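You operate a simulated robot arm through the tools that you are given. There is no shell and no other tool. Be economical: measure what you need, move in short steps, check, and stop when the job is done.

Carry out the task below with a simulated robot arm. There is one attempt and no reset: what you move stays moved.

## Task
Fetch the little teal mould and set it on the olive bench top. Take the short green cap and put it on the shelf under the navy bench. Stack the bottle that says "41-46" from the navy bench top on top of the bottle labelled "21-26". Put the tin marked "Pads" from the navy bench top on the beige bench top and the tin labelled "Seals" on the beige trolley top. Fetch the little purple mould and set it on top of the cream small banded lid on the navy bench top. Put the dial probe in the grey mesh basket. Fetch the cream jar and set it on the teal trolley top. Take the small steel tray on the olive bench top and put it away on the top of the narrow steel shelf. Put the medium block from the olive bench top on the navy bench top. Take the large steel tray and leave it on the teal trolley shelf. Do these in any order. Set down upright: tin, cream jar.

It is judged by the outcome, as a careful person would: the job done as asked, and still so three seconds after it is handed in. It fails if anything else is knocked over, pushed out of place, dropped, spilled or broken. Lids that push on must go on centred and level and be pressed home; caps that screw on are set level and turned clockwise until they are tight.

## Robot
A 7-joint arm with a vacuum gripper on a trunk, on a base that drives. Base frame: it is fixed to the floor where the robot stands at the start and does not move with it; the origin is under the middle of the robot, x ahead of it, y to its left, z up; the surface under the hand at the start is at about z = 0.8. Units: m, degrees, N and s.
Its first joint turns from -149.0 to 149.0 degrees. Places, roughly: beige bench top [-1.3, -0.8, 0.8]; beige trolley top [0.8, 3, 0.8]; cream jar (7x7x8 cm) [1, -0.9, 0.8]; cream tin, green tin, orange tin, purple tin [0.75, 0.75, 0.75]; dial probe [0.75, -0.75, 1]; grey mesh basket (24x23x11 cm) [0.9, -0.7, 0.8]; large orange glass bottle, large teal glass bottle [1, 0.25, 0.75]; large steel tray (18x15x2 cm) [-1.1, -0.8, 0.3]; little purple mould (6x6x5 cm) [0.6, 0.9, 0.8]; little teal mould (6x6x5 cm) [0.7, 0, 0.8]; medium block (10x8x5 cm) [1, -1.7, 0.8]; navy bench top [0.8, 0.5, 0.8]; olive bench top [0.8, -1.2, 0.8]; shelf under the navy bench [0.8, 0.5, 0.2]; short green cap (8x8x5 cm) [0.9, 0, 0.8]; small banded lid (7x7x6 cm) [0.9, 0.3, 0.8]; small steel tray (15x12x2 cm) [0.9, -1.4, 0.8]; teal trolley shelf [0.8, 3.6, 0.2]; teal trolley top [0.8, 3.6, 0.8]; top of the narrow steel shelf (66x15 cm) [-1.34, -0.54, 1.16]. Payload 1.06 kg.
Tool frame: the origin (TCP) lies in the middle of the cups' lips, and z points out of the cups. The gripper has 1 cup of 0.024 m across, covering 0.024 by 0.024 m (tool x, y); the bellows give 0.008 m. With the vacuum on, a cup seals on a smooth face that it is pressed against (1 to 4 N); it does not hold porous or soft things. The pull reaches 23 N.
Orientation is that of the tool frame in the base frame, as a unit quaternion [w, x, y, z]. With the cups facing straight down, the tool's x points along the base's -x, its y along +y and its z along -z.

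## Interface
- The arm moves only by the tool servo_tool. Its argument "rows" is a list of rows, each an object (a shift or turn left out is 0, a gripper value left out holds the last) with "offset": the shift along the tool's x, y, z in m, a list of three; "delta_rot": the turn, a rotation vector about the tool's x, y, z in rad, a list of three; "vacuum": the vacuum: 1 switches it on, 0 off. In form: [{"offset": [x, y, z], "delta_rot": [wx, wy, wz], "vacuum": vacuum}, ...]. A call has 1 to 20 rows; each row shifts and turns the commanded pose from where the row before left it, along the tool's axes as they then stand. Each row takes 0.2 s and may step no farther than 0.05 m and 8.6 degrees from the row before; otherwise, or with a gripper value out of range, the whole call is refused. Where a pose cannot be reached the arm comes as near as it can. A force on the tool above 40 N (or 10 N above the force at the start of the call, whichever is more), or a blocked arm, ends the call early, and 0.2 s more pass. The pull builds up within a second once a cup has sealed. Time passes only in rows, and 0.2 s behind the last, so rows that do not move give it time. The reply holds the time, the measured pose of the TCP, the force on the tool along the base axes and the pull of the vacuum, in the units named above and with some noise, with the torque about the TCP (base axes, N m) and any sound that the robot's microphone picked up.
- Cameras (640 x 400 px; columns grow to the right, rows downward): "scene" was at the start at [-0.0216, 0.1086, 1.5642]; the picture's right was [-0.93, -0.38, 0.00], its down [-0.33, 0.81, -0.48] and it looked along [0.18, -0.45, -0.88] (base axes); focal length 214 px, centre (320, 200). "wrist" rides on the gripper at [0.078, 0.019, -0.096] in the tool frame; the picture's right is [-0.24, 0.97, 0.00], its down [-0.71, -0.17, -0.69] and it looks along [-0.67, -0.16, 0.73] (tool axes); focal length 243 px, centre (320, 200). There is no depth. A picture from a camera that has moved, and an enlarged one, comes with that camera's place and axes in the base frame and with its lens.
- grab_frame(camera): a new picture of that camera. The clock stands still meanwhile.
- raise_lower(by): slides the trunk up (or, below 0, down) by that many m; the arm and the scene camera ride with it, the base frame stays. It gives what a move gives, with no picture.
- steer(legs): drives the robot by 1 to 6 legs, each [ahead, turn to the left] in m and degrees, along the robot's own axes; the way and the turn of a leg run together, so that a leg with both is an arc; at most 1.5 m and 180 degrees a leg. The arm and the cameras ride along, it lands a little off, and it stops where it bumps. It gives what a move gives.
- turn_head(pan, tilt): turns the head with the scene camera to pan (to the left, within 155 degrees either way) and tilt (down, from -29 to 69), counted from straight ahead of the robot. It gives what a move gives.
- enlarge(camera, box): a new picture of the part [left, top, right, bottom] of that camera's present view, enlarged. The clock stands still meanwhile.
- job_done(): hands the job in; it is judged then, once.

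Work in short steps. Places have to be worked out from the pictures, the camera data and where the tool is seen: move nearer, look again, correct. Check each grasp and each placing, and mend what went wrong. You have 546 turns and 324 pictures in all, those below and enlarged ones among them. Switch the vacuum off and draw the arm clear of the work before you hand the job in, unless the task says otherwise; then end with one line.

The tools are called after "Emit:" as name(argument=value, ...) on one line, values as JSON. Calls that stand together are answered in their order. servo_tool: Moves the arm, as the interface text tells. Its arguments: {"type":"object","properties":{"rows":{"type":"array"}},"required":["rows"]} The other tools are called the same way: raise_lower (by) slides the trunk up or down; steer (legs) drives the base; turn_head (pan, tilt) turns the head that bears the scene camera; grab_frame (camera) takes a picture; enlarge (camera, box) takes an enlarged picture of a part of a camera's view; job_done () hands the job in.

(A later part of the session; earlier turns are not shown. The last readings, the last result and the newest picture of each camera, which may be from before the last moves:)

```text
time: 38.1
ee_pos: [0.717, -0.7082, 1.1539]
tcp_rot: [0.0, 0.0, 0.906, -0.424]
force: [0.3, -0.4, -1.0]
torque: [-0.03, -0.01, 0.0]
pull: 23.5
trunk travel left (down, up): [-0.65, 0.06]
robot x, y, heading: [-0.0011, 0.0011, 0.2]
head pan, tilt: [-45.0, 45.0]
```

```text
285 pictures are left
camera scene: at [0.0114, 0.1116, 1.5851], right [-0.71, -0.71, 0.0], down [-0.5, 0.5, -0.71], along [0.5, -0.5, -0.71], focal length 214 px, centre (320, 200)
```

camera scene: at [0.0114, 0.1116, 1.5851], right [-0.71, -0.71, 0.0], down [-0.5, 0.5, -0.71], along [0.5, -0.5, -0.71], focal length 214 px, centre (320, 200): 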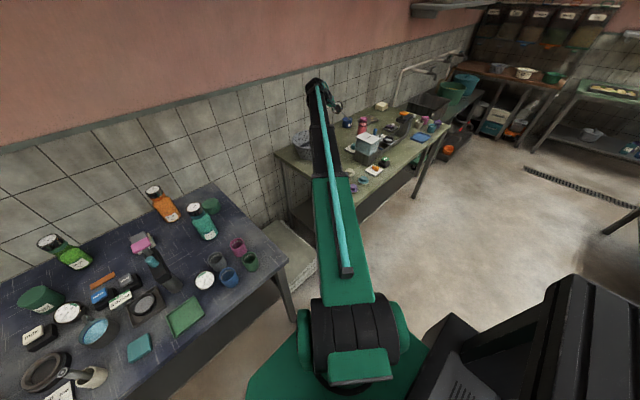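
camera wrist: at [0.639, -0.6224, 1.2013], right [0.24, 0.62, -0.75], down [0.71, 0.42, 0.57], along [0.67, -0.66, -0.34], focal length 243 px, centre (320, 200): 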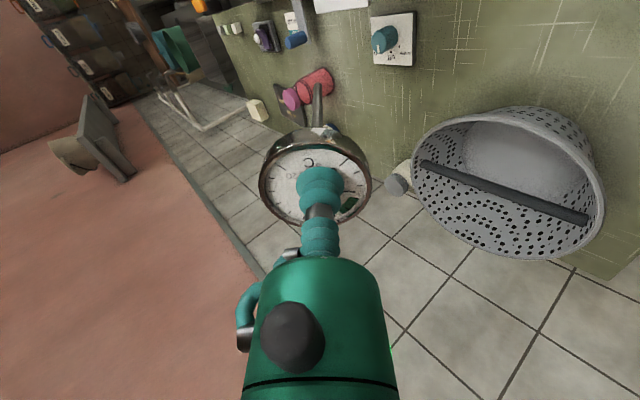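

Bar handle runs along y at x≈0.91. I'll put the probe in the near half at x≈0.85: move horizontally there first.

Emit:
servo_tool(rows=[{"offset": [-0.0328, 0.0101, -0.0121]}, {"offset": [-0.0328, 0.0101, -0.0121]}, {"offset": [-0.0328, 0.0101, -0.0121]}, {"offset": [-0.0328, 0.0101, -0.0121]}, {"offset": [0, 0, 0]}])

Emit:
grab_frame(camera="wrist")

```text
time: 39.3
ee_pos: [0.8458, -0.6443, 1.1536]
tcp_rot: [0.0, 0.0, 0.906, -0.423]
force: [-0.5, 0.4, -0.4]
torque: [-0.01, 0.01, -0.01]
pull: 23.0
trunk travel left (down, up): [-0.65, 0.06]
robot x, y, heading: [-0.0001, -0.0005, 0.1]
head pan, tilt: [-45.0, 45.0]
```

```text
284 pictures are left
camera wrist: at [0.7692, -0.5583, 1.2014], right [0.24, 0.62, -0.75], down [0.71, 0.42, 0.57], along [0.67, -0.66, -0.34], focal length 243 px, centre (320, 200)
```

wrist: 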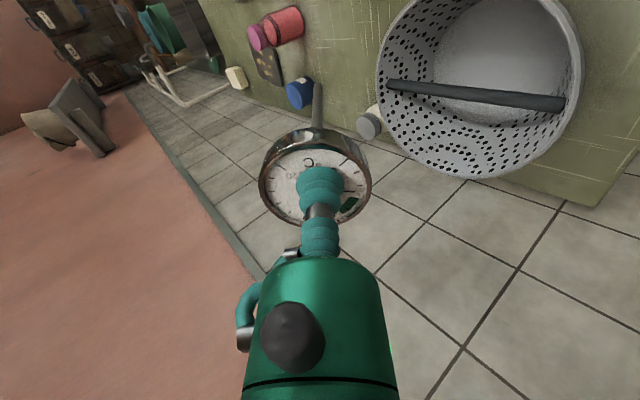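

Aligned with near half. Descend vertically to z≈0.97 and look.

Emit:
servo_tool(rows=[{"offset": [-0.001, 0.0306, 0.0257]}, {"offset": [-0.001, 0.0306, 0.0257]}, {"offset": [0, 0.0306, 0.0257]}, {"offset": [0, 0.0306, 0.0257]}, {"offset": [0, 0.0153, 0.0128]}, {"offset": [0, 0, 0]}])

Emit:
grab_frame(camera="wrist")

```text
time: 40.7
ee_pos: [0.8498, -0.6457, 0.9763]
tcp_rot: [0.0, 0.0, 0.906, -0.424]
force: [-0.3, -0.1, -0.2]
torque: [0.04, 0.0, 0.03]
pull: 22.9
trunk travel left (down, up): [-0.65, 0.06]
robot x, y, heading: [0.0024, -0.0033, -0.1]
head pan, tilt: [-45.0, 45.0]
```

```text
283 pictures are left
camera wrist: at [0.7717, -0.561, 1.0222], right [0.24, 0.62, -0.75], down [0.71, 0.42, 0.57], along [0.67, -0.66, -0.34], focal length 243 px, centre (320, 200)
```

wrist: 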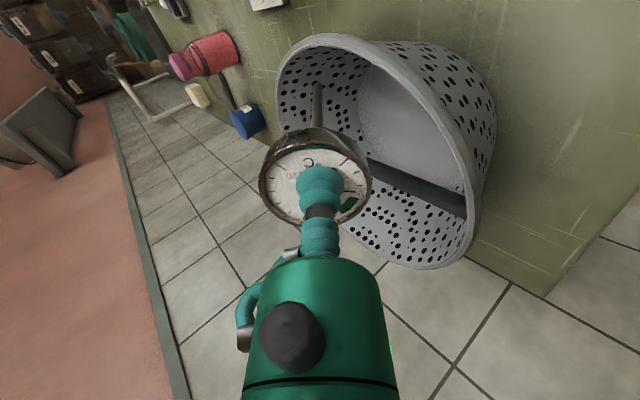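

Stem is in the near half. Continue descending in small steps.

Emit:
servo_tool(rows=[{"offset": [0, 0.0115, 0.0097]}, {"offset": [0, 0.0115, 0.0097]}, {"offset": [0, 0.0077, 0.0064]}, {"offset": [0, 0, 0]}])

Emit:
grab_frame(camera="wrist")

```text
time: 41.7
ee_pos: [0.8492, -0.6448, 0.935]
tcp_rot: [0.0, 0.0, 0.906, -0.423]
force: [0.5, 0.2, 0.0]
torque: [0.01, -0.09, 0.09]
pull: 23.1
trunk travel left (down, up): [-0.65, 0.06]
robot x, y, heading: [-0.0016, 0.0013, -0.0]
head pan, tilt: [-45.0, 45.0]
```

```text
282 pictures are left
camera wrist: at [0.772, -0.5589, 0.9816], right [0.23, 0.62, -0.75], down [0.71, 0.42, 0.57], along [0.67, -0.66, -0.34], focal length 243 px, centre (320, 200)
```

wrist: 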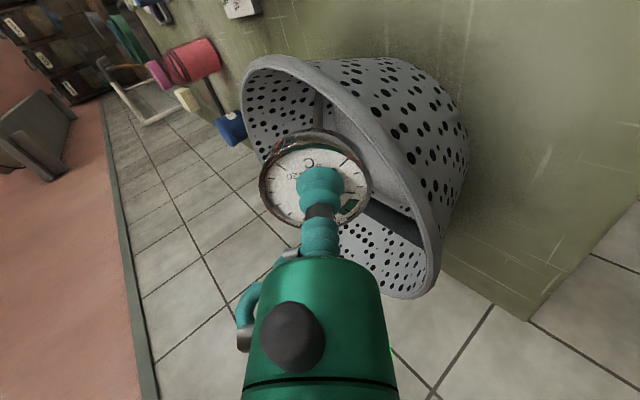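

Slight torque suggests light contact; look closely.

Emit:
enlarge(camera="wrist", box=[220, 50, 460, 300])

```text
1.60 times, centred on (340, 175) of wrist
camera zoom: at [0.772, -0.5589, 0.9816], right [0.23, 0.62, -0.75], down [0.71, 0.42, 0.57], along [0.67, -0.66, -0.34], focal length 388 px, centre (288, 240)
```

zoom: 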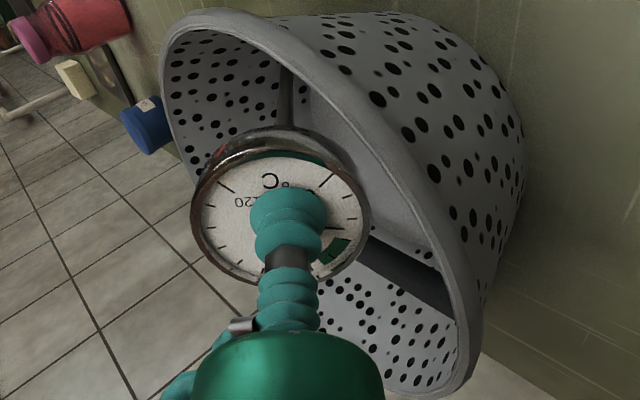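

Seems clear; lower another 10 mm watching force.

Emit:
servo_tool(rows=[{"offset": [0, 0.0038, 0.0032]}, {"offset": [0, 0.0038, 0.0032]}, {"offset": [0, 0, 0]}])

```text
time: 42.5
ee_pos: [0.8487, -0.646, 0.926]
tcp_rot: [0.0, 0.0, 0.906, -0.424]
force: [1.2, -0.5, 1.1]
torque: [0.0, -0.05, 0.04]
pull: 23.0
trunk travel left (down, up): [-0.65, 0.06]
robot x, y, heading: [-0.0013, -0.0015, -0.1]
head pan, tilt: [-45.0, 45.0]
```

Emit:
servo_tool(rows=[{"offset": [0, 0.0038, 0.0032]}, {"offset": [0, 0.0038, 0.0032]}, {"offset": [0, 0, 0]}])

Emit:
enlarge(camera="wrist", box=[220, 50, 460, 300])

```text
time: 43.3
ee_pos: [0.8483, -0.6465, 0.915]
tcp_rot: [0.001, 0.001, 0.906, -0.424]
force: [0.9, -0.9, 0.7]
torque: [0.01, -0.03, 0.0]
pull: 22.7
trunk travel left (down, up): [-0.65, 0.06]
robot x, y, heading: [-0.0025, -0.0003, -0.1]
head pan, tilt: [-45.0, 45.0]
```

```text
1.60 times, centred on (340, 175) of wrist
camera zoom: at [0.7718, -0.561, 0.9622], right [0.24, 0.62, -0.75], down [0.71, 0.42, 0.57], along [0.67, -0.66, -0.34], focal length 388 px, centre (288, 240)
```

zoom: 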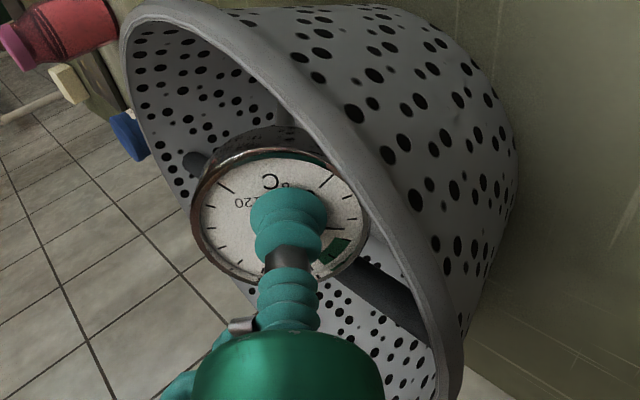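

Dial is now inside, with light contact forces. Lower 3 mm more and release.

Emit:
servo_tool(rows=[{"offset": [0, 0.003, 0.0025]}, {"offset": [0, 0, 0]}, {"offset": [0, 0, 0], "vacuum": 0}, {"offset": [0, 0, 0]}, {"offset": [0, 0, 0]}, {"offset": [0, 0, 0]}, {"offset": [0, 0, 0]}])

Emit:
grab_frame(camera="wrist")

```text
time: 44.9
ee_pos: [0.8494, -0.6468, 0.9102]
tcp_rot: [0.0, 0.0, 0.906, -0.424]
force: [0.2, 0.3, 0.3]
torque: [-0.01, 0.01, -0.04]
pull: 0.0
trunk travel left (down, up): [-0.65, 0.06]
robot x, y, heading: [-0.0003, -0.0027, -0.0]
head pan, tilt: [-45.0, 45.0]
```

```text
279 pictures are left
camera wrist: at [0.7726, -0.5614, 0.9577], right [0.24, 0.62, -0.75], down [0.71, 0.42, 0.57], along [0.67, -0.66, -0.34], focal length 243 px, centre (320, 200)
```

wrist: 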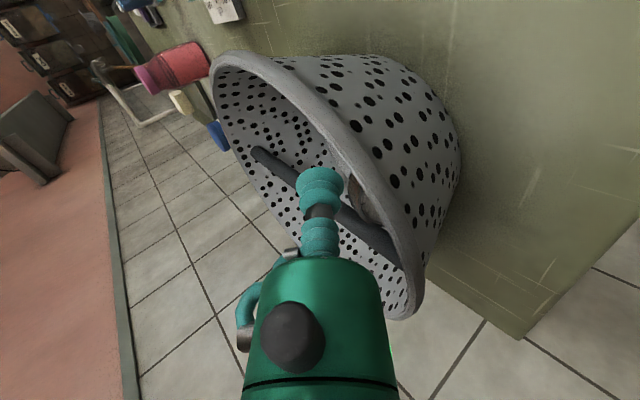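

Probe dropped down inside the basket. Back out along the tool axis and up, and check.

Emit:
servo_tool(rows=[{"offset": [0, 0, -0.02]}, {"offset": [0, -0.0306, -0.0257]}, {"offset": [0, -0.0306, -0.0257]}, {"offset": [0, -0.0306, -0.0257]}, {"offset": [0, -0.0306, -0.0257]}, {"offset": [0, -0.0306, -0.0257]}, {"delta_rot": [-0.125, 0, 0]}, {"delta_rot": [-0.125, 0, 0]}, {"delta_rot": [-0.125, 0, 0]}, {"delta_rot": [-0.125, 0, 0]}, {"offset": [0, 0, 0]}])

Emit:
grab_frame(camera="wrist")

```text
time: 47.3
ee_pos: [0.8506, -0.6317, 1.1227]
tcp_rot: [0.0, 0.0, 0.983, -0.186]
force: [0.0, -0.4, -0.3]
torque: [0.02, -0.02, -0.04]
pull: 0.1
trunk travel left (down, up): [-0.65, 0.06]
robot x, y, heading: [0.0012, 0.0034, 0.1]
head pan, tilt: [-45.0, 45.0]
```

```text
278 pictures are left
camera wrist: at [0.7723, -0.5783, 1.2047], right [0.23, 0.91, -0.35], down [0.71, 0.09, 0.7], along [0.67, -0.42, -0.62], focal length 243 px, centre (320, 200)
```

wrist: 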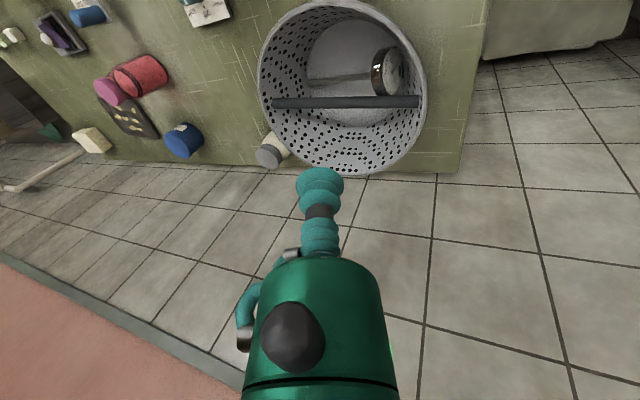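

Probe rests inside the basket. Restore vertical tool and move over to the teal bottle near (0.76,0.05), staying high.

Emit:
servo_tool(rows=[{"delta_rot": [-0.125, 0, 0]}, {"delta_rot": [-0.125, 0, 0]}, {"delta_rot": [-0.124, 0, 0]}, {"offset": [0.006, 0.048, 0]}, {"offset": [0.006, 0.048, 0]}, {"offset": [0.006, 0.048, 0]}, {"offset": [0.006, 0.048, 0]}, {"offset": [0.006, 0.048, 0]}, {"offset": [0.006, 0.048, 0]}, {"offset": [0.006, 0.048, 0]}, {"offset": [0.006, 0.048, 0]}, {"offset": [0.006, 0.048, 0]}, {"offset": [0.006, 0.048, 0]}, {"offset": [0.006, 0.048, 0]}, {"offset": [0.006, 0.048, 0]}, {"offset": [0.006, 0.048, 0]}, {"offset": [0.006, 0.048, 0]}, {"offset": [0, 0, 0]}])

Emit:
grab_frame(camera="wrist")

```text
time: 51.1
ee_pos: [0.767, 0.0428, 1.1219]
tcp_rot: [0.0, 0.001, 1.0, -0.001]
force: [0.3, -0.8, -0.1]
torque: [0.02, -0.04, 0.02]
pull: 0.1
trunk travel left (down, up): [-0.65, 0.06]
robot x, y, heading: [-0.0009, -0.0024, -0.0]
head pan, tilt: [-45.0, 45.0]
```

```text
277 pictures are left
camera wrist: at [0.6896, 0.0626, 1.2174], right [0.24, 0.97, 0.0], down [0.71, -0.17, 0.69], along [0.67, -0.16, -0.73], focal length 243 px, centre (320, 200)
```

wrist: 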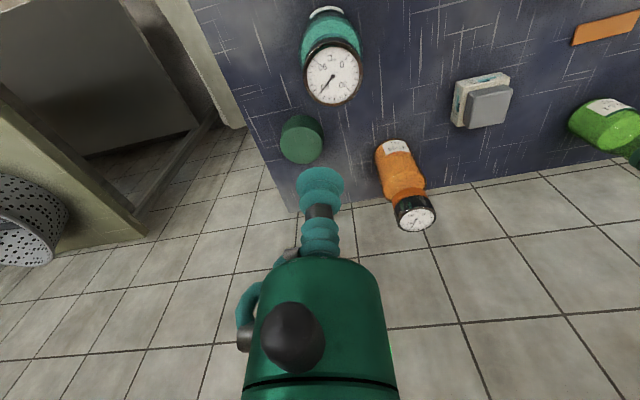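

Teal cap top ≈(0.758,0.058,0.98), orange cap ≈(0.973,0.135,0.98). Move over the teal cap and lower to z≈1.005.

Emit:
servo_tool(rows=[{"offset": [0.009, 0.0152, 0]}, {"offset": [0, 0, 0.05]}, {"offset": [0, 0, 0.05]}, {"offset": [0, 0, 0.017]}, {"offset": [0, 0, 0]}])

Emit:
enlarge(camera="wrist", box=[220, 80, 420, 260])

```text
time: 52.3
ee_pos: [0.7576, 0.0576, 1.0052]
tcp_rot: [0.0, 0.0, 1.0, -0.001]
force: [0.1, 0.7, 0.2]
torque: [-0.05, 0.01, 0.01]
pull: 0.1
trunk travel left (down, up): [-0.65, 0.06]
robot x, y, heading: [0.0002, 0.0055, -0.1]
head pan, tilt: [-45.0, 45.0]
```

```text
2.22 times, centred on (320, 170) of wrist
camera zoom: at [0.6808, 0.0769, 1.1011], right [0.24, 0.97, 0.0], down [0.71, -0.17, 0.69], along [0.67, -0.16, -0.73], focal length 539 px, centre (320, 267)
```

zoom: 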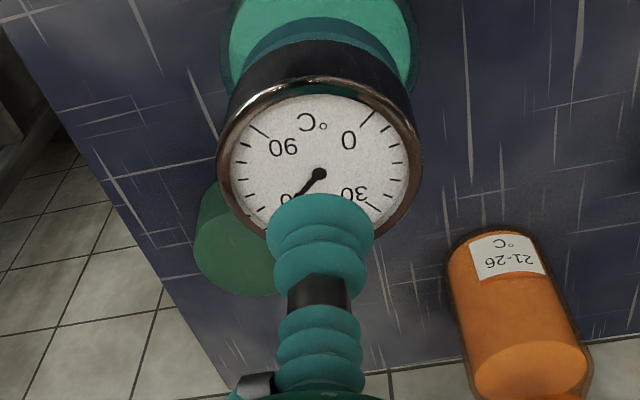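

Centred. Descend with vacuum on.

Emit:
servo_tool(rows=[{"offset": [0, 0, 0.012], "vacuum": 1}, {"offset": [0, 0, 0.006]}, {"offset": [0, 0, 0.004]}, {"offset": [0, 0, 0]}, {"offset": [0, 0, 0]}])

```text
time: 53.5
ee_pos: [0.7581, 0.056, 0.9843]
tcp_rot: [-0.001, 0.0, 1.0, 0.0]
force: [0.7, 0.2, 0.3]
torque: [0.0, -0.02, 0.0]
pull: 0.1
trunk travel left (down, up): [-0.65, 0.06]
robot x, y, heading: [0.0028, 0.0054, -0.1]
head pan, tilt: [-45.0, 45.0]
```

Emit:
servo_tool(rows=[{"offset": [0, 0, 0.003]}, {"offset": [0, 0, 0.002]}, {"offset": [0, 0, 0]}, {"offset": [0, 0, 0]}])

```text
time: 54.5
ee_pos: [0.7569, 0.0559, 0.9799]
tcp_rot: [0.001, 0.0, 1.0, -0.001]
force: [2.7, -0.8, 12.7]
torque: [0.01, -0.02, -0.01]
pull: 23.4
trunk travel left (down, up): [-0.65, 0.06]
robot x, y, heading: [0.0024, -0.0009, -0.1]
head pan, tilt: [-45.0, 45.0]
```

Sealed. Lift gently 5 cm and check the weight.

Emit:
servo_tool(rows=[{"offset": [0, 0, -0.004]}, {"offset": [0, 0, -0.006]}, {"offset": [0, 0, -0.02]}, {"offset": [0, 0, -0.02]}, {"offset": [0, 0, 0]}, {"offset": [0, 0, 0]}])

Emit:
grab_frame(camera="wrist")

```text
time: 55.9
ee_pos: [0.757, 0.0567, 1.0266]
tcp_rot: [0.0, 0.0, 1.0, -0.001]
force: [-0.4, -0.1, -5.9]
torque: [0.02, 0.0, 0.0]
pull: 23.1
trunk travel left (down, up): [-0.65, 0.06]
robot x, y, heading: [-0.0002, 0.0012, 0.0]
head pan, tilt: [-45.0, 45.0]
```

```text
275 pictures are left
camera wrist: at [0.6794, 0.0754, 1.123], right [0.24, 0.97, 0.0], down [0.71, -0.17, 0.68], along [0.67, -0.16, -0.73], focal length 243 px, centre (320, 200)
```

wrist: 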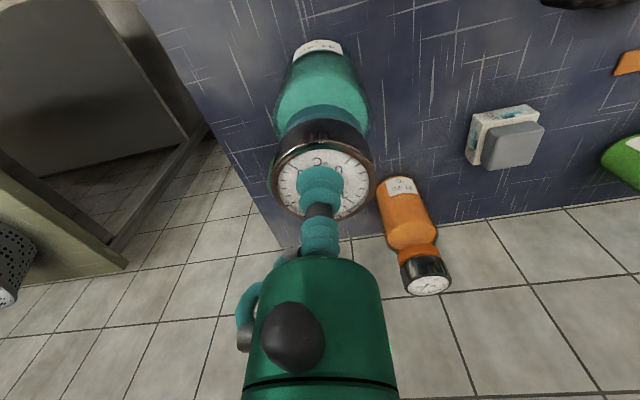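

Bottle lifted (≈0.6 kg). Raise to z≈1.21, then move over the orange bottle.

Emit:
servo_tool(rows=[{"offset": [0, 0, -0.04]}, {"offset": [0, 0, -0.04]}, {"offset": [0, 0, -0.04]}, {"offset": [0, 0, -0.04]}, {"offset": [0, 0, -0.03]}, {"offset": [0, 0, 0]}])

Emit:
servo_tool(rows=[{"offset": [-0.035, 0.013, 0]}, {"offset": [-0.035, 0.013, 0]}, {"offset": [-0.035, 0.013, 0]}, {"offset": [-0.035, 0.013, 0]}, {"offset": [-0.035, 0.013, 0]}, {"offset": [-0.035, 0.013, 0]}, {"offset": [-0.008, 0.0, 0]}, {"offset": [0, 0, 0]}])

Emit:
grab_frame(camera="wrist")

Emit:
turn_head(pan=5, tilt=35)

Emit:
grab_frame(camera="scene")

```text
time: 57.3
ee_pos: [0.7571, 0.0556, 1.2175]
tcp_rot: [0.001, 0.0, 1.0, -0.001]
force: [-0.4, 0.5, -5.8]
torque: [-0.04, 0.02, 0.03]
pull: 22.8
trunk travel left (down, up): [-0.65, 0.06]
robot x, y, heading: [0.0, -0.0003, 0.2]
head pan, tilt: [-45.0, 45.0]
```

```text
time: 59.1
ee_pos: [0.974, 0.1339, 1.2196]
tcp_rot: [0.0, 0.001, 1.0, -0.001]
force: [0.5, 0.5, -7.3]
torque: [-0.02, -0.02, 0.01]
pull: 23.0
trunk travel left (down, up): [-0.65, 0.06]
robot x, y, heading: [0.0023, -0.0022, 0.0]
head pan, tilt: [-45.0, 45.0]
```

```text
274 pictures are left
camera wrist: at [0.8964, 0.1533, 1.3147], right [0.24, 0.97, 0.0], down [0.71, -0.17, 0.68], along [0.67, -0.16, -0.73], focal length 243 px, centre (320, 200)
```

wrist: 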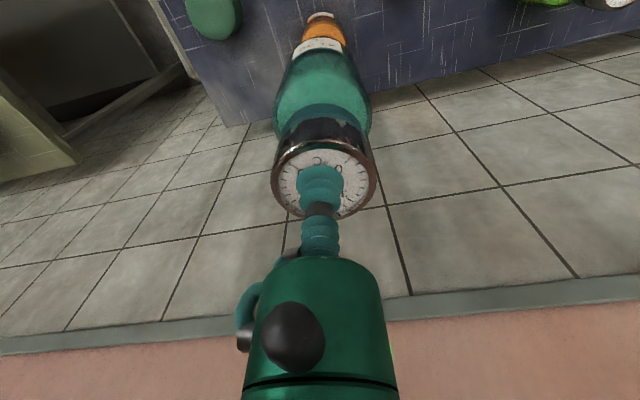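

```text
time: 60.3
ee_pos: [0.9717, 0.1351, 1.2201]
tcp_rot: [0.0, 0.0, 1.0, -0.001]
force: [-0.6, -0.3, -6.0]
torque: [0.01, 0.01, 0.01]
pull: 22.8
trunk travel left (down, up): [-0.65, 0.06]
robot x, y, heading: [0.001, 0.0004, 0.2]
head pan, tilt: [5.0, 35.0]
```

```text
273 pictures are left
camera scene: at [0.0424, 0.1768, 1.5999], right [0.09, -1.0, 0.0], down [-0.57, -0.05, -0.82], along [0.82, 0.07, -0.57], focal length 214 px, centre (320, 200)
```

scene: 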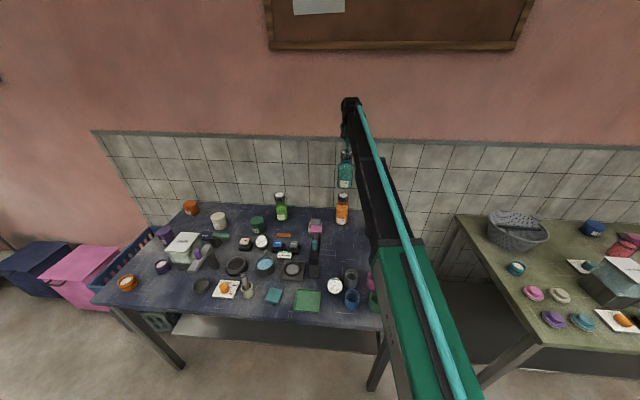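

Check lateral alignment enlarged.

Emit:
enlarge(camera="scene", box=[310, 140, 380, 230])

Emit:
enlarge(camera="wrist", box=[250, 0, 400, 100])

```text
4.44 times, centred on (345, 185) of scene
camera zoom: at [0.0424, 0.1768, 1.5999], right [0.09, -1.0, 0.0], down [-0.57, -0.05, -0.82], along [0.82, 0.07, -0.57], focal length 953 px, centre (209, 267)
```

zoom: 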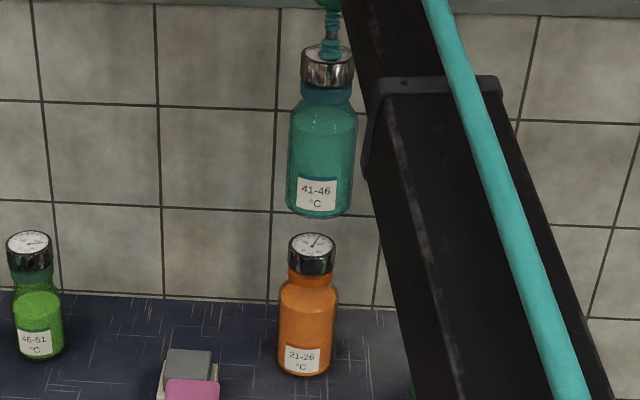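

```text
4.00 times, centred on (325, 50) of wrist
camera zoom: at [0.8962, 0.1532, 1.3149], right [0.24, 0.97, 0.0], down [0.71, -0.17, 0.68], along [0.67, -0.16, -0.73], focal length 970 px, centre (300, 800)
```

zoom: 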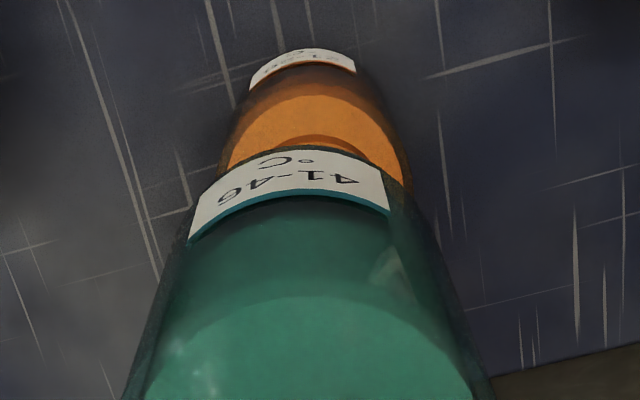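

Lateral alignment good; triangulated orange cap x≈0.973. Lower to about 1 cm above and compare.

Emit:
servo_tool(rows=[{"offset": [0, 0, 0.02]}, {"offset": [0, 0, 0.02]}, {"offset": [0, 0, 0.008]}, {"offset": [0, 0, 0]}])

Emit:
enlarge(camera="scene", box=[315, 170, 375, 220])

Emit:
enlarge(camera="wrist", box=[250, 0, 400, 100])

```text
time: 61.3
ee_pos: [0.9736, 0.134, 1.1707]
tcp_rot: [0.001, 0.001, 1.0, -0.002]
force: [-0.1, -0.1, -5.6]
torque: [0.02, -0.02, -0.03]
pull: 23.0
trunk travel left (down, up): [-0.65, 0.06]
robot x, y, heading: [0.0001, 0.0009, 0.1]
head pan, tilt: [5.0, 35.0]
```

```text
8.00 times, centred on (345, 195) of scene
camera zoom: at [0.0423, 0.1768, 1.5999], right [0.09, -1.0, 0.0], down [-0.57, -0.05, -0.82], along [0.82, 0.07, -0.57], focal length 1716 px, centre (120, 240)
```

zoom: 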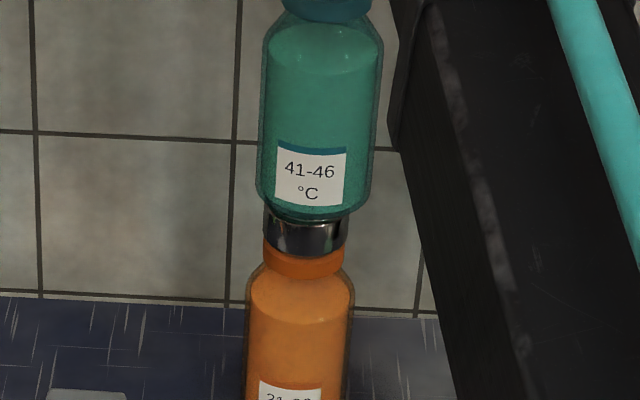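

```text
4.00 times, centred on (325, 50) of wrist
camera zoom: at [0.8964, 0.1529, 1.2668], right [0.24, 0.97, 0.0], down [0.71, -0.17, 0.69], along [0.67, -0.16, -0.73], focal length 970 px, centre (300, 800)
```

zoom: 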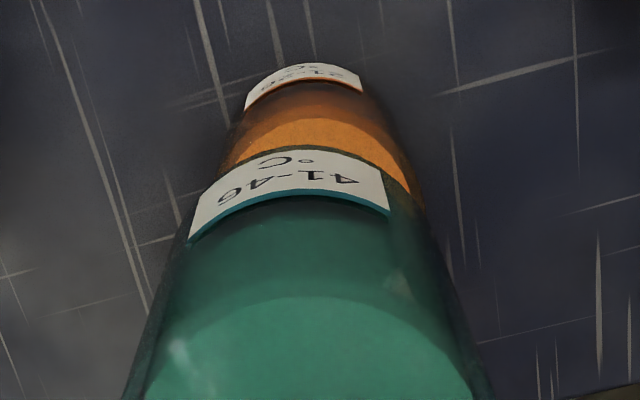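

Bottle sits ~2.5 mm toward -y relative to the cap; correct +2 mm y and lower carefully.

Emit:
servo_tool(rows=[{"offset": [0, 0.0022, 0.0]}, {"offset": [0, 0, 0.003]}, {"offset": [0, 0, 0.003]}, {"offset": [0, 0, 0]}, {"offset": [0, 0, 0]}])

Emit:
enlarge(camera="scene", box=[315, 170, 375, 220])

```text
time: 62.5
ee_pos: [0.975, 0.1365, 1.1635]
tcp_rot: [0.0, 0.0, 1.0, -0.001]
force: [-0.1, 0.4, -6.4]
torque: [0.01, 0.02, 0.0]
pull: 23.4
trunk travel left (down, up): [-0.65, 0.06]
robot x, y, heading: [-0.0021, -0.0001, 0.0]
head pan, tilt: [5.0, 35.0]
```

```text
8.00 times, centred on (345, 195) of scene
camera zoom: at [0.0424, 0.1769, 1.5999], right [0.09, -1.0, 0.0], down [-0.57, -0.05, -0.82], along [0.82, 0.07, -0.57], focal length 1716 px, centre (120, 240)
```

zoom: 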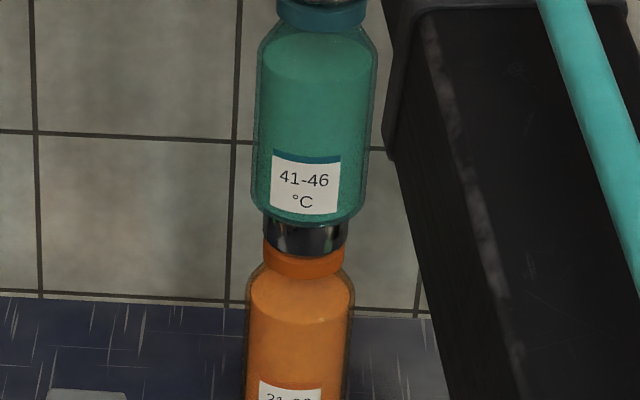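

Aligned laterally. Lower to contact.

Emit:
servo_tool(rows=[{"offset": [0, 0, 0.002]}, {"offset": [0, 0, 0.002]}, {"offset": [0, 0, 0]}, {"offset": [0, 0, 0]}])

```text
time: 63.5
ee_pos: [0.9738, 0.1373, 1.1606]
tcp_rot: [0.0, 0.0, 1.0, -0.001]
force: [-0.5, -0.8, 1.4]
torque: [-0.01, -0.04, -0.02]
pull: 22.8
trunk travel left (down, up): [-0.65, 0.06]
robot x, y, heading: [-0.0003, -0.0038, 0.3]
head pan, tilt: [5.0, 35.0]
```

Contact made. Before releasing, verify fore-aft alignment with closer zooms.

Emit:
enlarge(camera="scene", box=[325, 185, 365, 215])

Emit:
enlarge(camera="scene", box=[325, 150, 365, 180])

```text
13.33 times, centred on (345, 200) of scene
camera zoom: at [0.0413, 0.1766, 1.6], right [0.09, -1.0, 0.0], down [-0.57, -0.05, -0.82], along [0.82, 0.07, -0.57], focal length 2860 px, centre (-13, 200)
```

zoom: 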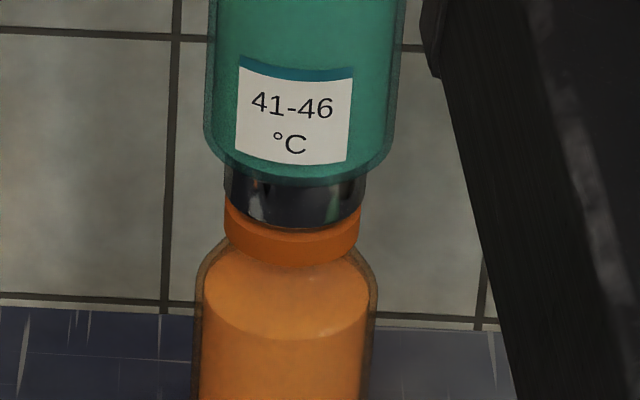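

```text
13.33 times, centred on (345, 165) of scene
camera zoom: at [0.0413, 0.1766, 1.6], right [0.09, -1.0, 0.0], down [-0.57, -0.05, -0.82], along [0.82, 0.07, -0.57], focal length 2860 px, centre (-13, 667)
```

zoom: 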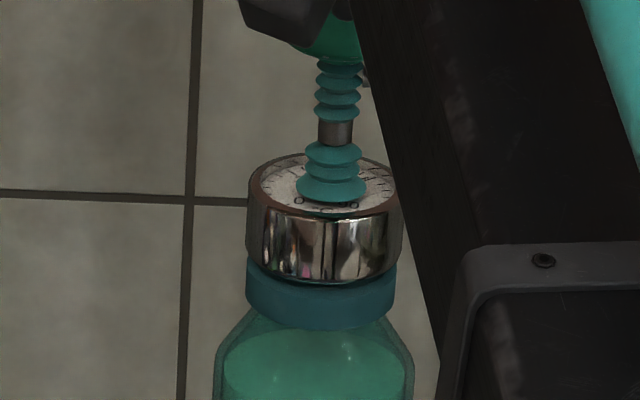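

Geometry shows the overhang is symmetric (~7-8 mm). Release and rise.

Emit:
servo_tool(rows=[{"offset": [0, 0, 0], "vacuum": 0}, {"offset": [0, 0, 0]}, {"offset": [0, 0, 0]}, {"offset": [0, 0, 0]}, {"offset": [0, 0, -0.003]}, {"offset": [0, 0, -0.005]}, {"offset": [0, 0, -0.02]}, {"offset": [0, 0, -0.03]}, {"offset": [0, 0, 0]}, {"offset": [0, 0, 0]}])

Emit:
enlarge(camera="scene", box=[305, 140, 385, 240])

```text
time: 65.7
ee_pos: [0.9723, 0.1376, 1.2196]
tcp_rot: [0.0, 0.0, 1.0, -0.002]
force: [-0.5, 0.1, 0.6]
torque: [0.0, 0.02, 0.0]
pull: 0.1
trunk travel left (down, up): [-0.65, 0.06]
robot x, y, heading: [0.004, 0.0028, -0.0]
head pan, tilt: [5.0, 35.0]
```

```text
4.00 times, centred on (345, 190) of scene
camera zoom: at [0.0417, 0.1768, 1.5999], right [0.09, -1.0, 0.0], down [-0.57, -0.05, -0.82], along [0.82, 0.07, -0.57], focal length 858 px, centre (220, 240)
```

zoom: 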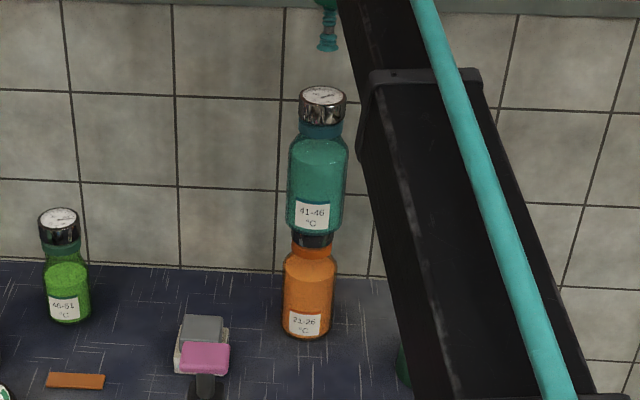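

Stack stands. Now move to the green cap at ≈(0.883,-0.014).

Emit:
servo_tool(rows=[{"offset": [0.02, 0, -0.03]}, {"offset": [0.03, -0.02, 0]}, {"offset": [0.03, -0.03, 0]}, {"offset": [0.01, -0.045, 0]}, {"offset": [0, -0.045, 0]}, {"offset": [0, -0.011, 0.03]}, {"offset": [0, 0, 0.05]}, {"offset": [0, 0, 0.05]}, {"offset": [0, 0, 0.05]}, {"offset": [0, 0, 0.05]}, {"offset": [0, 0, 0.05]}, {"offset": [0, 0, 0.03]}, {"offset": [0, 0, 0]}])

Emit:
grab_frame(camera="wrist")

```text
time: 68.5
ee_pos: [0.88, -0.0148, 0.937]
tcp_rot: [-0.001, 0.0, 1.0, -0.001]
force: [0.2, 0.3, -0.1]
torque: [0.01, -0.04, -0.01]
pull: 0.1
trunk travel left (down, up): [-0.65, 0.06]
robot x, y, heading: [0.0005, 0.0004, -0.1]
head pan, tilt: [5.0, 35.0]
```

```text
264 pictures are left
camera wrist: at [0.8036, 0.0045, 1.0325], right [0.24, 0.97, 0.0], down [0.71, -0.17, 0.69], along [0.67, -0.16, -0.73], focal length 243 px, centre (320, 200)
```

wrist: 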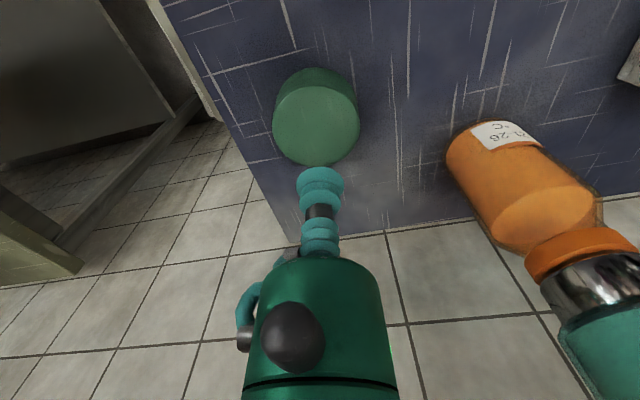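

Adjust (+7 mm x, -5 mm y) and descend with vacuum.

Emit:
servo_tool(rows=[{"offset": [-0.007, -0.005, 0.03], "vacuum": 1}, {"offset": [0, 0, 0.03]}, {"offset": [0, 0, 0.015]}, {"offset": [0, 0, 0.006]}, {"offset": [0, 0, 0.003]}, {"offset": [0, 0, 0]}, {"offset": [0, 0, 0]}])

```text
time: 70.1
ee_pos: [0.8911, -0.0207, 0.8532]
tcp_rot: [0.0, 0.0, 1.0, 0.0]
force: [-0.1, -0.1, -0.8]
torque: [0.03, 0.0, -0.02]
pull: 0.0
trunk travel left (down, up): [-0.65, 0.06]
robot x, y, heading: [0.001, 0.0042, 0.0]
head pan, tilt: [5.0, 35.0]
```

Emit:
servo_tool(rows=[{"offset": [0, 0, 0.003]}, {"offset": [0, 0, 0.002]}, {"offset": [0, 0, 0]}, {"offset": [0, 0, 0]}])

```text
time: 71.1
ee_pos: [0.8916, -0.0207, 0.8501]
tcp_rot: [0.0, 0.0, 1.0, -0.002]
force: [0.5, -0.5, -0.4]
torque: [-0.02, 0.0, -0.01]
pull: 0.0
trunk travel left (down, up): [-0.65, 0.06]
robot x, y, heading: [0.0015, 0.0003, 0.4]
head pan, tilt: [5.0, 35.0]
```

Emit:
servo_tool(rows=[{"offset": [0, 0, 0.002]}, {"offset": [0, 0, 0.002]}, {"offset": [0, 0, 0]}, {"offset": [0, 0, 0]}])

Emit:
enlarge(camera="wrist", box=[220, 80, 420, 260])

```text
time: 72.1
ee_pos: [0.8915, -0.0185, 0.8444]
tcp_rot: [0.001, 0.0, 1.0, 0.0]
force: [-0.6, -1.0, 1.7]
torque: [0.0, 0.01, 0.02]
pull: 22.8
trunk travel left (down, up): [-0.65, 0.06]
robot x, y, heading: [-0.001, 0.0031, 0.1]
head pan, tilt: [5.0, 35.0]
```

```text
2.22 times, centred on (320, 170) of wrist
camera zoom: at [0.8144, -0.0004, 0.9403], right [0.24, 0.97, 0.0], down [0.71, -0.17, 0.69], along [0.67, -0.16, -0.73], focal length 539 px, centre (320, 267)
```

zoom: 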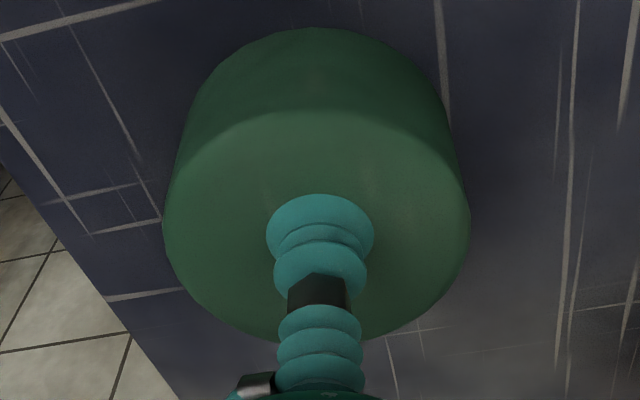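

Sealed on the cap. Lift, retract toward the robot at height.

Emit:
servo_tool(rows=[{"offset": [0, 0, -0.01]}, {"offset": [0, 0, -0.04]}, {"offset": [0, 0, -0.05]}, {"offset": [0, 0, -0.05]}, {"offset": [0, 0, -0.05]}, {"offset": [0, 0, -0.05]}, {"offset": [0.047, 0, 0]}, {"offset": [0.047, 0, 0]}, {"offset": [0.047, 0, 0]}, {"offset": [0.047, 0, 0]}, {"offset": [0.047, 0, 0]}, {"offset": [0.047, 0, 0]}, {"offset": [0.04, 0, 0]}, {"offset": [0, 0, 0]}])

Emit:
steer(legs=[[-0.3, 0]])

Emit:
turn_head(pan=0, tilt=35)

Emit:
raise_lower(by=-0.6)

Emit:
grab_frame(camera="scene")

Emit:
grab_frame(camera="wrist")

```text
time: 75.1
ee_pos: [0.5681, -0.0194, 1.0987]
tcp_rot: [0.0, 0.001, 1.0, -0.001]
force: [0.4, 0.9, -0.4]
torque: [-0.02, 0.0, 0.0]
pull: 22.7
trunk travel left (down, up): [-0.65, 0.06]
robot x, y, heading: [-0.0029, -0.0024, -0.1]
head pan, tilt: [5.0, 35.0]
```

```text
time: 77.1
ee_pos: [0.2642, -0.0227, 1.0981]
tcp_rot: [0.0, 0.002, 1.0, 0.0]
force: [-1.0, -0.5, -0.6]
torque: [-0.02, -0.03, -0.02]
pull: 23.1
trunk travel left (down, up): [-0.65, 0.06]
robot x, y, heading: [-0.3036, 0.0018, -0.6]
head pan, tilt: [5.0, 35.0]
```

```text
time: 77.8
ee_pos: [0.2656, -0.0213, 1.0985]
tcp_rot: [0.0, 0.002, 1.0, -0.001]
force: [-0.2, -0.3, -0.4]
torque: [-0.04, -0.01, -0.03]
pull: 22.8
trunk travel left (down, up): [-0.65, 0.06]
robot x, y, heading: [-0.3022, 0.0006, -0.1]
head pan, tilt: [0.0, 35.0]
```

```text
refused: -0.6 is not a number from -0.4 to 0.4
```

```text
262 pictures are left
camera scene: at [-0.2596, 0.1697, 1.6], right [0.0, -1.0, 0.0], down [-0.57, 0.0, -0.82], along [0.82, 0.0, -0.57], focal length 214 px, centre (320, 200)
```

scene: 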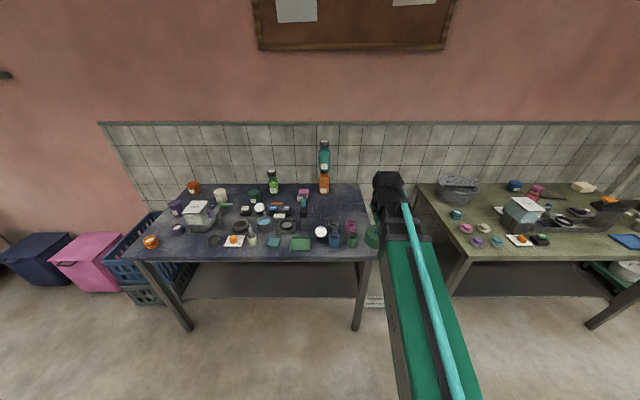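

```text
261 pictures are left
camera wrist: at [0.189, -0.0025, 1.1934], right [0.24, 0.97, 0.0], down [0.71, -0.17, 0.69], along [0.67, -0.17, -0.73], focal length 243 px, centre (320, 200)
```

wrist: 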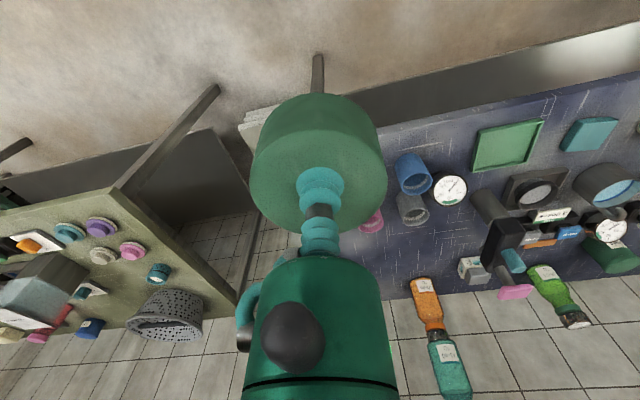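

Good overview: shelf at z≈0.2, front edge x≈0.58, between legs y≈-0.08 and 1.09. Lower the trunk in two steps.

Emit:
raise_lower(by=-0.4)

Emit:
raise_lower(by=-0.22)

Emit:
turn_head(pan=5, tilt=20)

Emit:
grab_frame(camera="scene")

Emit:
grab_frame(camera="wrist")

```text
time: 81.6
ee_pos: [0.2661, -0.0212, 0.6981]
tcp_rot: [0.0, 0.003, 1.0, 0.0]
force: [0.0, 0.8, 0.1]
torque: [0.0, 0.04, -0.02]
pull: 22.2
trunk travel left (down, up): [-0.25, 0.46]
robot x, y, heading: [-0.3076, 0.003, -0.3]
head pan, tilt: [0.0, 35.0]
```

```text
time: 83.9
ee_pos: [0.2661, -0.0219, 0.479]
tcp_rot: [0.001, 0.003, 1.0, 0.0]
force: [0.7, 0.4, -0.5]
torque: [0.0, -0.03, -0.02]
pull: 22.7
trunk travel left (down, up): [-0.03, 0.68]
robot x, y, heading: [-0.3046, -0.0018, -0.2]
head pan, tilt: [0.0, 35.0]
```

```text
time: 84.7
ee_pos: [0.2661, -0.0221, 0.4772]
tcp_rot: [0.0, 0.003, 1.0, -0.001]
force: [0.0, -0.1, -0.8]
torque: [0.04, 0.0, 0.03]
pull: 23.3
trunk travel left (down, up): [-0.03, 0.68]
robot x, y, heading: [-0.3027, 0.0007, -0.2]
head pan, tilt: [5.0, 20.0]
```

```text
260 pictures are left
camera scene: at [-0.2547, 0.1777, 1.0037], right [0.08, -1.0, 0.0], down [-0.34, -0.03, -0.94], along [0.94, 0.08, -0.34], focal length 214 px, centre (320, 200)
```

scene: 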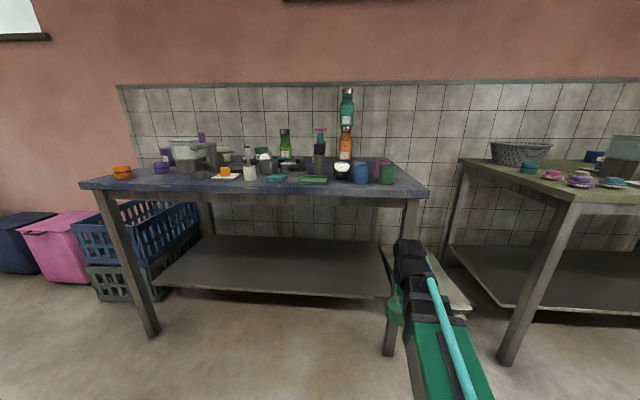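

```text
259 pictures are left
camera wrist: at [0.1891, -0.0025, 0.5734], right [0.24, 0.97, 0.0], down [0.71, -0.17, 0.69], along [0.67, -0.17, -0.73], focal length 243 px, centre (320, 200)
```

wrist: 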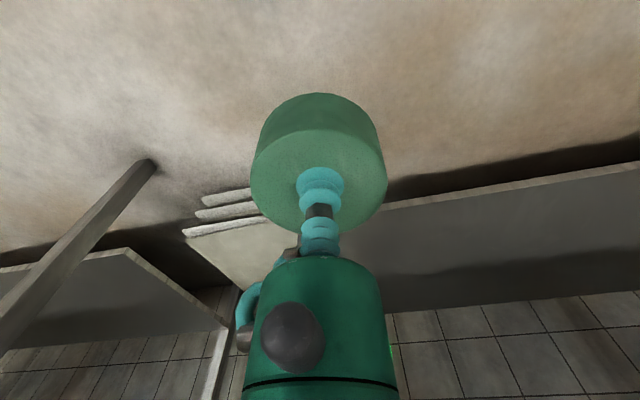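

Shelf is empty. Lower TCP to ~0.33 and swing to y≈0.24 before going under the bench.

Emit:
servo_tool(rows=[{"offset": [0, 0.04, 0.03]}, {"offset": [0, 0.04, 0.03]}, {"offset": [0, 0.04, 0.03]}, {"offset": [0, 0.04, 0.03]}, {"offset": [0, 0.04, 0.03]}, {"offset": [0, 0.04, 0]}, {"offset": [0, 0.02, 0]}, {"offset": [0, 0, 0]}])

Emit:
steer(legs=[[0.15, 0]])

Emit:
grab_frame(camera="scene")

Emit:
grab_frame(camera="wrist")

```text
time: 86.5
ee_pos: [0.2675, 0.2376, 0.3268]
tcp_rot: [0.0, 0.003, 1.0, -0.001]
force: [0.6, 0.1, -0.5]
torque: [0.01, -0.03, -0.01]
pull: 22.6
trunk travel left (down, up): [-0.03, 0.68]
robot x, y, heading: [-0.3002, 0.0014, -0.2]
head pan, tilt: [5.0, 20.0]
```

```text
time: 87.9
ee_pos: [0.4221, 0.2356, 0.3261]
tcp_rot: [0.001, 0.003, 1.0, -0.001]
force: [-0.3, 0.3, -1.6]
torque: [0.02, -0.02, -0.03]
pull: 23.3
trunk travel left (down, up): [-0.03, 0.68]
robot x, y, heading: [-0.1487, 0.0002, -0.3]
head pan, tilt: [5.0, 20.0]
```

```text
258 pictures are left
camera scene: at [-0.101, 0.1769, 1.0038], right [0.08, -1.0, 0.0], down [-0.34, -0.03, -0.94], along [0.94, 0.08, -0.34], focal length 214 px, centre (320, 200)
```

scene: 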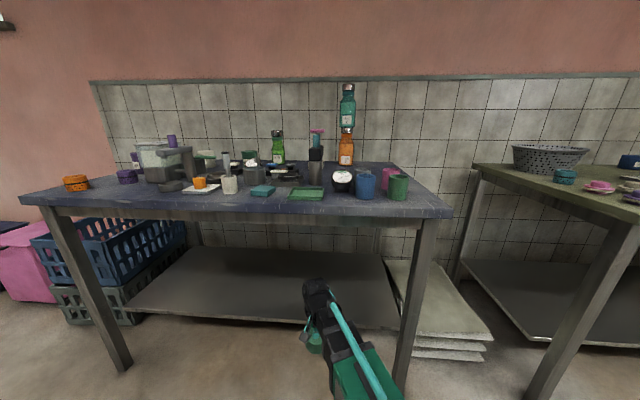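

```text
257 pictures are left
camera wrist: at [0.344, 0.2546, 0.4217], right [0.24, 0.97, 0.0], down [0.71, -0.17, 0.69], along [0.66, -0.17, -0.73], focal length 243 px, centre (320, 200)
```

wrist: 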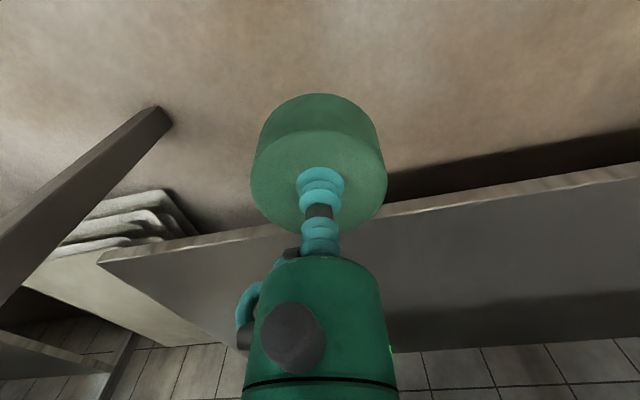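

Arm is well below the bench top. Extend to x≈0.70 over the shelf.

Emit:
servo_tool(rows=[{"offset": [-0.045, 0, 0]}, {"offset": [-0.045, 0, 0]}, {"offset": [-0.045, 0, 0]}, {"offset": [-0.045, 0, 0]}, {"offset": [-0.045, 0, 0]}, {"offset": [-0.045, 0, 0]}, {"offset": [0, 0, 0]}])

Emit:
grab_frame(camera="wrist")

Emit:
grab_frame(camera="scene")

```text
time: 89.5
ee_pos: [0.6922, 0.2378, 0.3259]
tcp_rot: [0.001, 0.002, 1.0, -0.001]
force: [-0.2, 0.0, -0.7]
torque: [-0.02, 0.0, -0.01]
pull: 22.7
trunk travel left (down, up): [-0.03, 0.68]
robot x, y, heading: [-0.1506, -0.0034, -0.2]
head pan, tilt: [5.0, 20.0]
```

```text
256 pictures are left
camera wrist: at [0.6144, 0.2562, 0.4214], right [0.24, 0.97, 0.0], down [0.71, -0.17, 0.69], along [0.66, -0.17, -0.73], focal length 243 px, centre (320, 200)
```

wrist: 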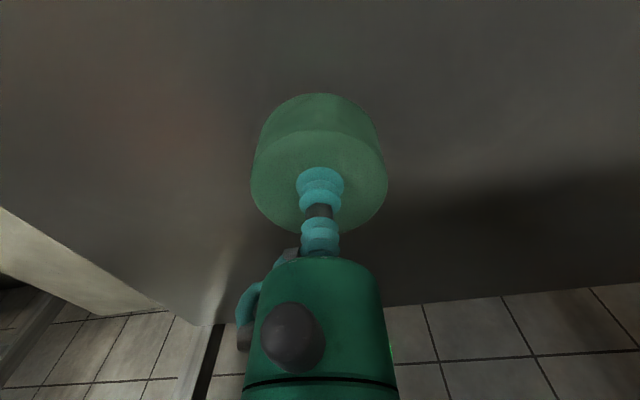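

```text
255 pictures are left
camera scene: at [-0.101, 0.1769, 1.0038], right [0.08, -1.0, 0.0], down [-0.34, -0.03, -0.94], along [0.94, 0.08, -0.34], focal length 214 px, centre (320, 200)
```

scene: 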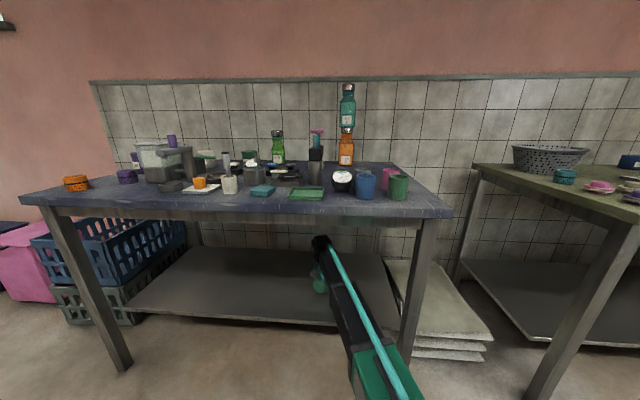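

Over the shelf. Lower toward it (expected contact at TCP≈0.245).

Emit:
servo_tool(rows=[{"offset": [0, 0, 0.03]}, {"offset": [0, 0, 0.03]}, {"offset": [0, 0, 0.007]}, {"offset": [0, 0, 0]}])

```text
time: 90.1
ee_pos: [0.6916, 0.2363, 0.2855]
tcp_rot: [0.004, 0.002, 1.0, 0.0]
force: [-4.9, -1.4, 30.0]
torque: [0.01, 0.0, 0.01]
pull: 22.4
trunk travel left (down, up): [-0.03, 0.68]
robot x, y, heading: [-0.1471, -0.0046, -0.0]
head pan, tilt: [5.0, 20.0]
stopped in row 2: the force on the tool passed its limit at 63 N (the readings are from after the stop); the commanded pose is now the measured one
```

Contact at TCP 0.2855 (shelf at ≈0.24). Ease up and check the force.

Emit:
servo_tool(rows=[{"offset": [0, 0, -0.003]}, {"offset": [0, 0, 0]}])

Emit:
grab_frame(camera="wrist")

```text
time: 90.7
ee_pos: [0.6914, 0.2352, 0.2869]
tcp_rot: [0.003, 0.004, 1.0, 0.0]
force: [-5.6, -4.8, 23.6]
torque: [0.05, -0.07, -0.02]
pull: 23.3
trunk travel left (down, up): [-0.03, 0.68]
robot x, y, heading: [-0.1501, 0.0005, -0.4]
head pan, tilt: [5.0, 20.0]
```

```text
254 pictures are left
camera wrist: at [0.6135, 0.2553, 0.3811], right [0.24, 0.97, 0.0], down [0.7, -0.18, 0.69], along [0.67, -0.17, -0.73], focal length 243 px, centre (320, 200)
```

wrist: 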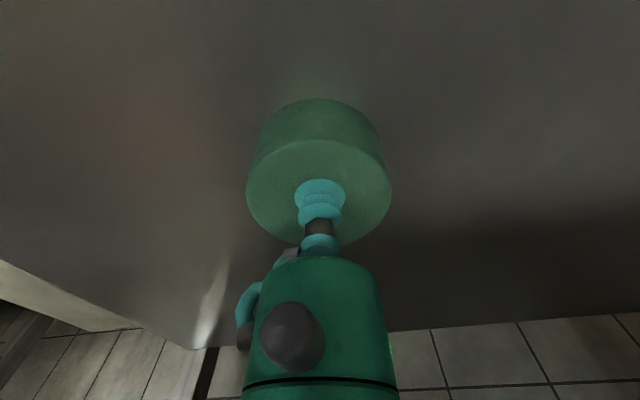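

Emit:
servo_tool(rows=[{"offset": [0, 0, -0.003]}, {"offset": [0, 0, -0.002]}, {"offset": [0, 0, 0]}])

```text
time: 91.5
ee_pos: [0.6933, 0.2374, 0.2894]
tcp_rot: [0.001, 0.002, 1.0, 0.0]
force: [0.2, 0.1, 0.3]
torque: [0.03, 0.02, -0.02]
pull: 23.4
trunk travel left (down, up): [-0.03, 0.68]
robot x, y, heading: [-0.1518, -0.0002, -0.4]
head pan, tilt: [5.0, 20.0]
```

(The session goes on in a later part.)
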